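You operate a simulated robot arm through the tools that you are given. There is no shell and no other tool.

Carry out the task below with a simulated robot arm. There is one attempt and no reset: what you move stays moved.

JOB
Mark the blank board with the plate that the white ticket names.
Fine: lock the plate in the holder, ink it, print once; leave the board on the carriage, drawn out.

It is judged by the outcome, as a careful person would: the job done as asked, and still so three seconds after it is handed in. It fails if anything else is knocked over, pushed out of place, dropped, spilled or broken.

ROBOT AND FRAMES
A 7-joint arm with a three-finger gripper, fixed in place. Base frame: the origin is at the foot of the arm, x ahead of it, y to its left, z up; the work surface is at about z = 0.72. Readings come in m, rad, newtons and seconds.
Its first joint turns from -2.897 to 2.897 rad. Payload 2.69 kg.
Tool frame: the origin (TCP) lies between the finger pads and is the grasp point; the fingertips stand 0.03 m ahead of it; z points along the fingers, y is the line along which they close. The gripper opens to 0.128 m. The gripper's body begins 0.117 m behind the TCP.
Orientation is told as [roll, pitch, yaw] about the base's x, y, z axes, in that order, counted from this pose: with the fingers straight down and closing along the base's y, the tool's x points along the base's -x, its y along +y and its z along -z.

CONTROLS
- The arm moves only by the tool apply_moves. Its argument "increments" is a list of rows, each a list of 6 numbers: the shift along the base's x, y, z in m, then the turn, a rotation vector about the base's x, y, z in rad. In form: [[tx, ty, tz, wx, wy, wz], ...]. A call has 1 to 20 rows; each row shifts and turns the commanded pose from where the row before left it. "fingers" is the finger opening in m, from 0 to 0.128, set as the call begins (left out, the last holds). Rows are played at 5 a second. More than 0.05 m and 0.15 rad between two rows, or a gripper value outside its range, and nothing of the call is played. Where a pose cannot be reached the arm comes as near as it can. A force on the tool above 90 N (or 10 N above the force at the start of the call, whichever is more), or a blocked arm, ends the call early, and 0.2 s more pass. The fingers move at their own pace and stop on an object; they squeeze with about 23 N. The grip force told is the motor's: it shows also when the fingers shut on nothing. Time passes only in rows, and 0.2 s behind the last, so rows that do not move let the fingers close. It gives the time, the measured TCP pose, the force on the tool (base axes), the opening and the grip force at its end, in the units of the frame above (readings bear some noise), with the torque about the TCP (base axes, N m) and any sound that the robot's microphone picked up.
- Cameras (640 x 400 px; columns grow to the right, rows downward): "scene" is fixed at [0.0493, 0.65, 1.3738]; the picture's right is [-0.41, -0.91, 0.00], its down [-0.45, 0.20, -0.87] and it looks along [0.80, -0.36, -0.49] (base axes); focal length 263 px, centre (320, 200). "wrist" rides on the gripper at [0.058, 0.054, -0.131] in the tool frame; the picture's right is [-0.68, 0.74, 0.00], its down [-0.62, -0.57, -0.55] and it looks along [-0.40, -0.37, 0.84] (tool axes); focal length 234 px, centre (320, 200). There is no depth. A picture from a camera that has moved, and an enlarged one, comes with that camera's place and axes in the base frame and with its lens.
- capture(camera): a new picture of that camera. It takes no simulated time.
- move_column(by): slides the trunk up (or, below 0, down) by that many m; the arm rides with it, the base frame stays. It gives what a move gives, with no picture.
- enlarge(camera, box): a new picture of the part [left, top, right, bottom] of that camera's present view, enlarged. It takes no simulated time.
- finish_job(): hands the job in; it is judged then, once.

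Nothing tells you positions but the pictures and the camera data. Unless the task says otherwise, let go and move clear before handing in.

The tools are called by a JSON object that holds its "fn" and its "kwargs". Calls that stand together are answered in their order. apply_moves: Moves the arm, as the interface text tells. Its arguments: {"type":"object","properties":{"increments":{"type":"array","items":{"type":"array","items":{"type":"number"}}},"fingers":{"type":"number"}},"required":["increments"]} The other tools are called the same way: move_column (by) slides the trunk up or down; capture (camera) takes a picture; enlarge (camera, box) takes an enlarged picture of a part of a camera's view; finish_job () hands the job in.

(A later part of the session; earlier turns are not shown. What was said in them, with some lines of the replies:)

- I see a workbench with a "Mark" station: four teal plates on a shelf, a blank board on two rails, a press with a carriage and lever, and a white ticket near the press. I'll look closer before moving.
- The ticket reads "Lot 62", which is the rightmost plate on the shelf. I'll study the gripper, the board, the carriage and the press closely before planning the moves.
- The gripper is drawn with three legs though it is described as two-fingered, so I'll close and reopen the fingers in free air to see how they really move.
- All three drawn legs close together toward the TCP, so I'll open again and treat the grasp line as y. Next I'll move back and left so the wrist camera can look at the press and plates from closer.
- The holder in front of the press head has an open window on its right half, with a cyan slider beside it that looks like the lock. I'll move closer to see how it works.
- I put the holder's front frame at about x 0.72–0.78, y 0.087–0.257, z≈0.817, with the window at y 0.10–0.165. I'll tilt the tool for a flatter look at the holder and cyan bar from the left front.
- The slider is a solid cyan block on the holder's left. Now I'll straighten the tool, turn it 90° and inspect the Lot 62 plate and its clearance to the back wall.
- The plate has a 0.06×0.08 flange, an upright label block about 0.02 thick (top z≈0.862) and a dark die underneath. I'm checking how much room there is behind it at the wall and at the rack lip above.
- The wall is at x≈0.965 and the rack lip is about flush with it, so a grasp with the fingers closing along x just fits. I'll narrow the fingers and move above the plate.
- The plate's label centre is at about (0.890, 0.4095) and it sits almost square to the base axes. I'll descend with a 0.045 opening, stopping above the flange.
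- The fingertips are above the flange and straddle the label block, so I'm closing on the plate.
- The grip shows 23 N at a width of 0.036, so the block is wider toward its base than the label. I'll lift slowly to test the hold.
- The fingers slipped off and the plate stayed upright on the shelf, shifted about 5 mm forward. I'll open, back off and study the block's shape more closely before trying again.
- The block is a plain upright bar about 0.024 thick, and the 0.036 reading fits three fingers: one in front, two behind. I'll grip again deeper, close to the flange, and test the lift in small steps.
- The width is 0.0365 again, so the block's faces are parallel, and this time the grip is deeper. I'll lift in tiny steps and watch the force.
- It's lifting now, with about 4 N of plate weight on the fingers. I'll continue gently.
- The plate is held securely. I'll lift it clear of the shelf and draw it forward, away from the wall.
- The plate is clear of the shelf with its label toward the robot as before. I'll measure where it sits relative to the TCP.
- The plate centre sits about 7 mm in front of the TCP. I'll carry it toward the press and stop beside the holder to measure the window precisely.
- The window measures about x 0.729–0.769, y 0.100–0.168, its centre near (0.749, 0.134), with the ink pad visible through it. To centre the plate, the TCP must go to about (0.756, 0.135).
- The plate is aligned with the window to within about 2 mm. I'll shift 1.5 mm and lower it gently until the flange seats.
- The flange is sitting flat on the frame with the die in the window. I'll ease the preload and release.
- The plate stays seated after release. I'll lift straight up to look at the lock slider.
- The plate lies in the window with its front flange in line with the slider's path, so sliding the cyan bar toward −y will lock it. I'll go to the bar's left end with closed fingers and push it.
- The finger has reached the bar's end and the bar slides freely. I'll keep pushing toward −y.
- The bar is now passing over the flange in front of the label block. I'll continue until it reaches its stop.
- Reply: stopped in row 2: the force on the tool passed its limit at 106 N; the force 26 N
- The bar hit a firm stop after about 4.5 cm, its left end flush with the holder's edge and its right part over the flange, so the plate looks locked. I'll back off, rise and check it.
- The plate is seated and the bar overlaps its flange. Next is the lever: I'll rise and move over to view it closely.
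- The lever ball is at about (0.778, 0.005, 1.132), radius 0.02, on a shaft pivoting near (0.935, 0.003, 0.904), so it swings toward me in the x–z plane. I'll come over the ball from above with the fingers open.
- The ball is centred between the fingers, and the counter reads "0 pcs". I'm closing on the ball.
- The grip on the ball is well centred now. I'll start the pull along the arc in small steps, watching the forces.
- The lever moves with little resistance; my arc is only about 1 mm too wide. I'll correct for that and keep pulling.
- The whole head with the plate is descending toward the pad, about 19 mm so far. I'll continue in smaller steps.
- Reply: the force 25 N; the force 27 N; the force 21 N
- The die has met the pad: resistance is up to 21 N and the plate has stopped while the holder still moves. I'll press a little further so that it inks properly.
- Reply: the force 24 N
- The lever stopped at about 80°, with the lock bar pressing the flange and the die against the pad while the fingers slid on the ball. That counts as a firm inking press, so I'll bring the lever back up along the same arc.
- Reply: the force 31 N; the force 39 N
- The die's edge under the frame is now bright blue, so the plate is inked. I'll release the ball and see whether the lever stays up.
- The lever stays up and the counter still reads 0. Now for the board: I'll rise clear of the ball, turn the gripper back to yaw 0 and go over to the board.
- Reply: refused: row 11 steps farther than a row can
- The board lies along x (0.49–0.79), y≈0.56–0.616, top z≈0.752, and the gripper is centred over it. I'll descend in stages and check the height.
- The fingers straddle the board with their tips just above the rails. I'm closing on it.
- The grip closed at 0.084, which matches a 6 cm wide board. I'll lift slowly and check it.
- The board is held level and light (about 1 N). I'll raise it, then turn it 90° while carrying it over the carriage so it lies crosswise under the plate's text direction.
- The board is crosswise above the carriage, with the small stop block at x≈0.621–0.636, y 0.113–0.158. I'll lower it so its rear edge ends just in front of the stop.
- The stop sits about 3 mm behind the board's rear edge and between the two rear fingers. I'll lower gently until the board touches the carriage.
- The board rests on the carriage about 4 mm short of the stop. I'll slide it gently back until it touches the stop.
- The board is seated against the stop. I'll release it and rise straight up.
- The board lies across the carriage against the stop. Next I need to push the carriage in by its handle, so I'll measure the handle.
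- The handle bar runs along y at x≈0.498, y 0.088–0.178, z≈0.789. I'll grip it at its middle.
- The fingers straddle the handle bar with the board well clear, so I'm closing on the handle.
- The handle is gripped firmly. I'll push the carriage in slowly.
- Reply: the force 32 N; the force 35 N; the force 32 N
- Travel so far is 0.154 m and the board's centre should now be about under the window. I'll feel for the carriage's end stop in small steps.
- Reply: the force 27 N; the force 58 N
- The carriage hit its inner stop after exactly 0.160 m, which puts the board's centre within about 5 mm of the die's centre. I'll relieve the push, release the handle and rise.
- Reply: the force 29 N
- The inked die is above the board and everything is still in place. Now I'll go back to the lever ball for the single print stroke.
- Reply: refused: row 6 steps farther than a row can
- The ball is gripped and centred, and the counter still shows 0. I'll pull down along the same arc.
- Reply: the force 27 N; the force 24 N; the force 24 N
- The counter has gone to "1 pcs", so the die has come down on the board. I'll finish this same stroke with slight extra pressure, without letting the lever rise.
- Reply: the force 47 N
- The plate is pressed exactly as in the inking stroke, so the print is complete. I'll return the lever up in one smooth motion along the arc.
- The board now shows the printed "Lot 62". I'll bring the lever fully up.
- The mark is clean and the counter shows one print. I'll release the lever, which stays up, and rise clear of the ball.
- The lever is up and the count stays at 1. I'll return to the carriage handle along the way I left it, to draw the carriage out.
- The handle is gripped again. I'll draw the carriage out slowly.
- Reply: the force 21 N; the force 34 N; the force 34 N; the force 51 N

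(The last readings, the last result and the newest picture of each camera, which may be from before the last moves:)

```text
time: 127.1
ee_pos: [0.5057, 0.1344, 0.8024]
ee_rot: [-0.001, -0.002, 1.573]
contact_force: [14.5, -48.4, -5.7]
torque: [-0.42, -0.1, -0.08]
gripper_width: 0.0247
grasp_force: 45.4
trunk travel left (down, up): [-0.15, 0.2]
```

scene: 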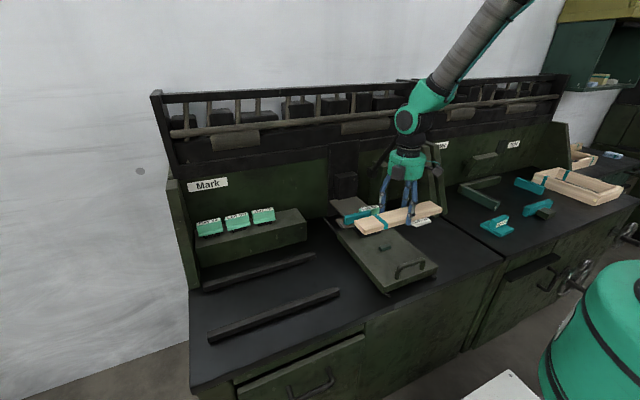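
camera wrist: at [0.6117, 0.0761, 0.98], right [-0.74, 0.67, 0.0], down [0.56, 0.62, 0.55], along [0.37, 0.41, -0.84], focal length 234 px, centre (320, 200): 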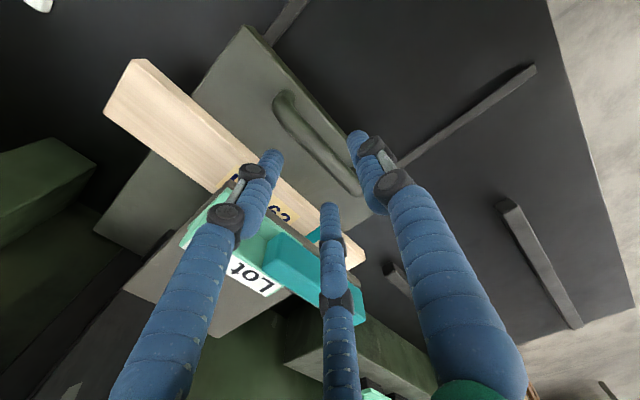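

The carriage is at its outer stop. I'll relax the lateral load and release the handle.

{"fn": "apply_moves", "kwargs": {"increments": [[0.0015, -0.003, 0, 0, 0, 0], [0, 0, 0, 0, 0, 0]]}}

{"fn": "apply_moves", "kwargs": {"increments": [[0, 0, 0, 0, 0, 0], [0, 0, 0, 0, 0, 0]], "fingers": 0.06}}

{"fn": "apply_moves", "kwargs": {"increments": [[0, 0, 0.01, 0, 0, 0], [0, 0, 0.02, 0, 0, 0], [0, 0, 0.03, 0, 0, 0], [0, 0, 0.04, 0, 0, 0], [0, 0, 0.04, 0, 0, 0], [0, 0, 0.04, 0, 0, 0]]}}

{"fn": "capture", "kwargs": {"camera": "wrist"}}

{"fn": "enlarge", "kwargs": {"camera": "scene", "box": [320, 170, 460, 300]}}

```text
time: 127.7
ee_pos: [0.507, 0.135, 0.8018]
ee_rot: [-0.001, 0.0, 1.574]
contact_force: [-5.3, 27.9, -8.2]
torque: [0.94, -0.02, -0.4]
gripper_width: 0.0243
grasp_force: 45.4
trunk travel left (down, up): [-0.15, 0.2]
```

```text
time: 128.3
ee_pos: [0.5073, 0.1332, 0.8026]
ee_rot: [0.0, 0.0, 1.574]
contact_force: [0.2, -0.4, -0.2]
torque: [0.0, -0.01, -0.01]
gripper_width: 0.0603
grasp_force: 0.0
trunk travel left (down, up): [-0.15, 0.2]
```

```text
time: 129.7
ee_pos: [0.5057, 0.1325, 0.982]
ee_rot: [0.0, 0.001, 1.573]
contact_force: [0.1, 0.0, -0.6]
torque: [-0.02, -0.01, 0.04]
gripper_width: 0.0601
grasp_force: 0.0
trunk travel left (down, up): [-0.15, 0.2]
```

```text
taken
camera wrist: at [0.4514, 0.074, 1.112], right [-0.74, 0.67, 0.0], down [0.56, 0.62, 0.55], along [0.37, 0.41, -0.84], focal length 234 px, centre (320, 200)
```

wrist: 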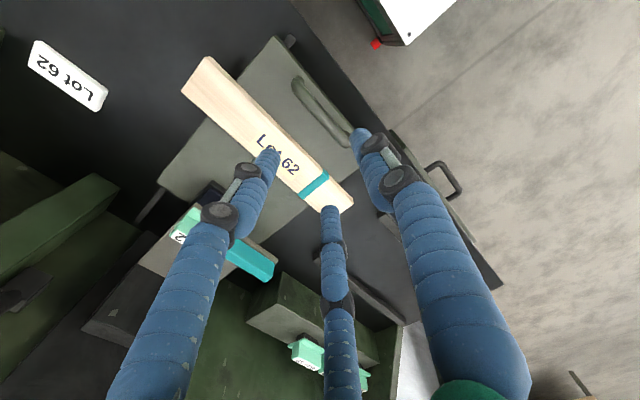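

```text
3.08 times, centred on (390, 235) of scene
camera zoom: at [0.0493, 0.65, 1.3738], right [-0.41, -0.91, 0.0], down [-0.45, 0.2, -0.87], along [0.8, -0.36, -0.49], focal length 809 px, centre (105, 92)
```

zoom: 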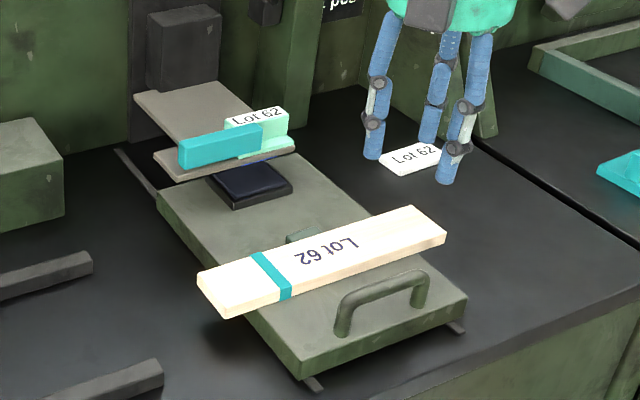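

The marked board lies on the drawn-out carriage. I'll move the arm well clear and do a last overall check.

{"fn": "apply_moves", "kwargs": {"increments": [[0, 0, 0.045, 0, 0, 0], [0, 0, 0.045, 0, 0, 0], [0, 0, 0.045, 0, 0, 0], [0, 0, 0.045, 0, 0, 0], [0, 0, 0.045, 0, 0, 0], [0, -0.03, 0.03, 0, 0, 0], [0, -0.04, 0, 0, 0, 0], [0, -0.04, 0, 0, 0, 0], [0, 0, 0, 0, 0, 0]]}}

{"fn": "capture", "kwargs": {"camera": "scene"}}

{"fn": "enlarge", "kwargs": {"camera": "scene", "box": [310, 110, 450, 240]}}

{"fn": "capture", "kwargs": {"camera": "wrist"}}

{"fn": "enlarge", "kwargs": {"camera": "scene", "box": [350, 225, 430, 285]}}

```text
time: 131.7
ee_pos: [0.5036, 0.0222, 1.236]
ee_rot: [0.001, 0.0, 1.573]
contact_force: [-0.4, -0.3, 0.1]
torque: [0.04, 0.0, -0.04]
gripper_width: 0.0601
grasp_force: 0.0
trunk travel left (down, up): [-0.15, 0.2]
```

```text
taken
```

scene: 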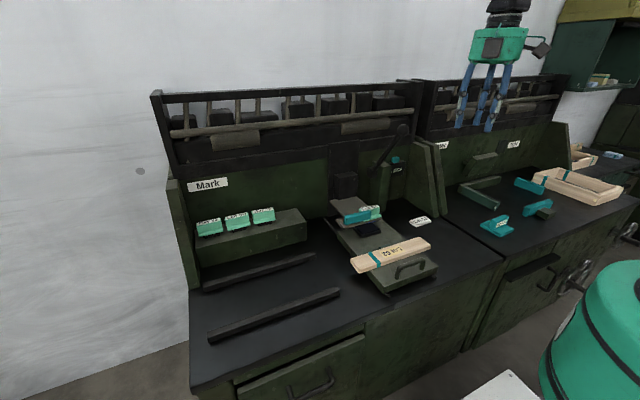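

```text
3.08 times, centred on (380, 175) of scene
camera zoom: at [0.0493, 0.65, 1.3738], right [-0.41, -0.91, 0.0], down [-0.45, 0.2, -0.87], along [0.8, -0.36, -0.49], focal length 809 px, centre (135, 277)
```

zoom: 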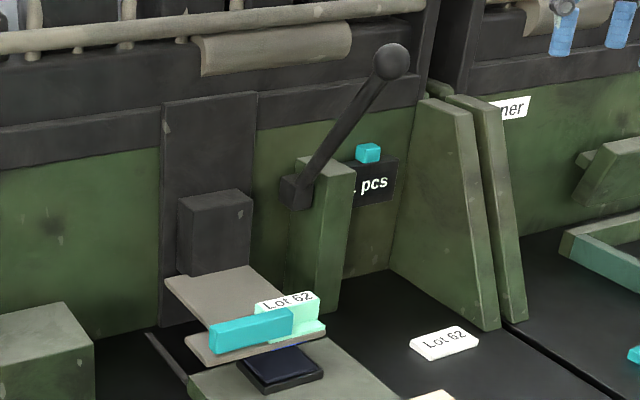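

```text
taken
camera wrist: at [0.4507, -0.0365, 1.366], right [-0.74, 0.67, 0.0], down [0.56, 0.62, 0.55], along [0.37, 0.41, -0.84], focal length 234 px, centre (320, 200)
```

wrist: 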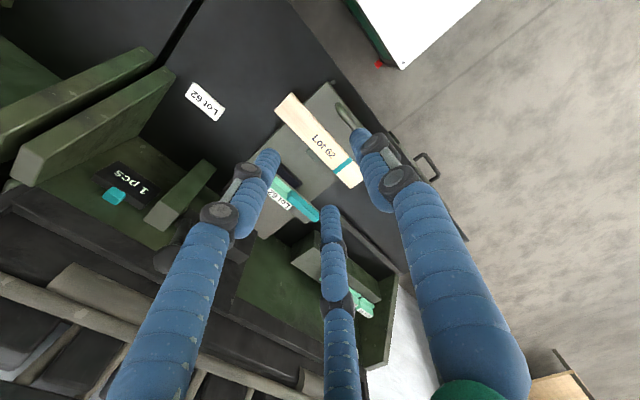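

```text
6.67 times, centred on (390, 255) of scene
camera zoom: at [0.0493, 0.65, 1.3738], right [-0.41, -0.91, 0.0], down [-0.45, 0.2, -0.87], along [0.8, -0.36, -0.49], focal length 1754 px, centre (-147, -167)
```

zoom: 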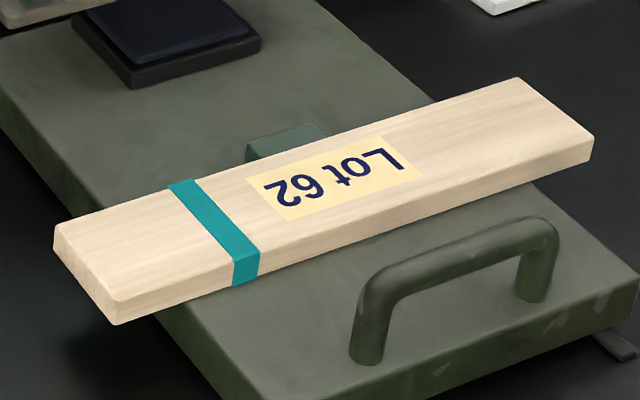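

The board carries a single clear "Lot 62" mark, the counter reads 1 and the board rests on the drawn-out carriage. The plate is still locked in the holder, the lever is up, nothing else has moved, and the arm is clear, so I'm handing in.

{"fn": "finish_job", "kwargs": {}}

```text
The job is handed in.
```

I marked the board "Lot 62", the plate named on the white ticket, and handed the job in. No verdict came back with the hand-in.

- **Plate:** the Lot 62 plate is seated in the holder. The cyan slider is pushed to its stop over the flange, so the plate is locked.
- **Inking and print:** I made one lever stroke on the pad, after which the die showed blue. I then made one stroke on the board, and the counter went from 0 to 1 pcs.
- **Board:** it lies across the carriage against the small stop block. The carriage is drawn out to its outer stop, the lever is up, and the arm is clear.

- **Slipped grip:** on my first attempt to pick up the plate, the fingers slipped off and shifted it about 5 mm on its shelf. It stayed upright, and I picked it up on the second try.
- **Print direction:** the mark reads the right way up from the press side, so it looks upside down from the robot's side. The job did not ask for a particular direction.
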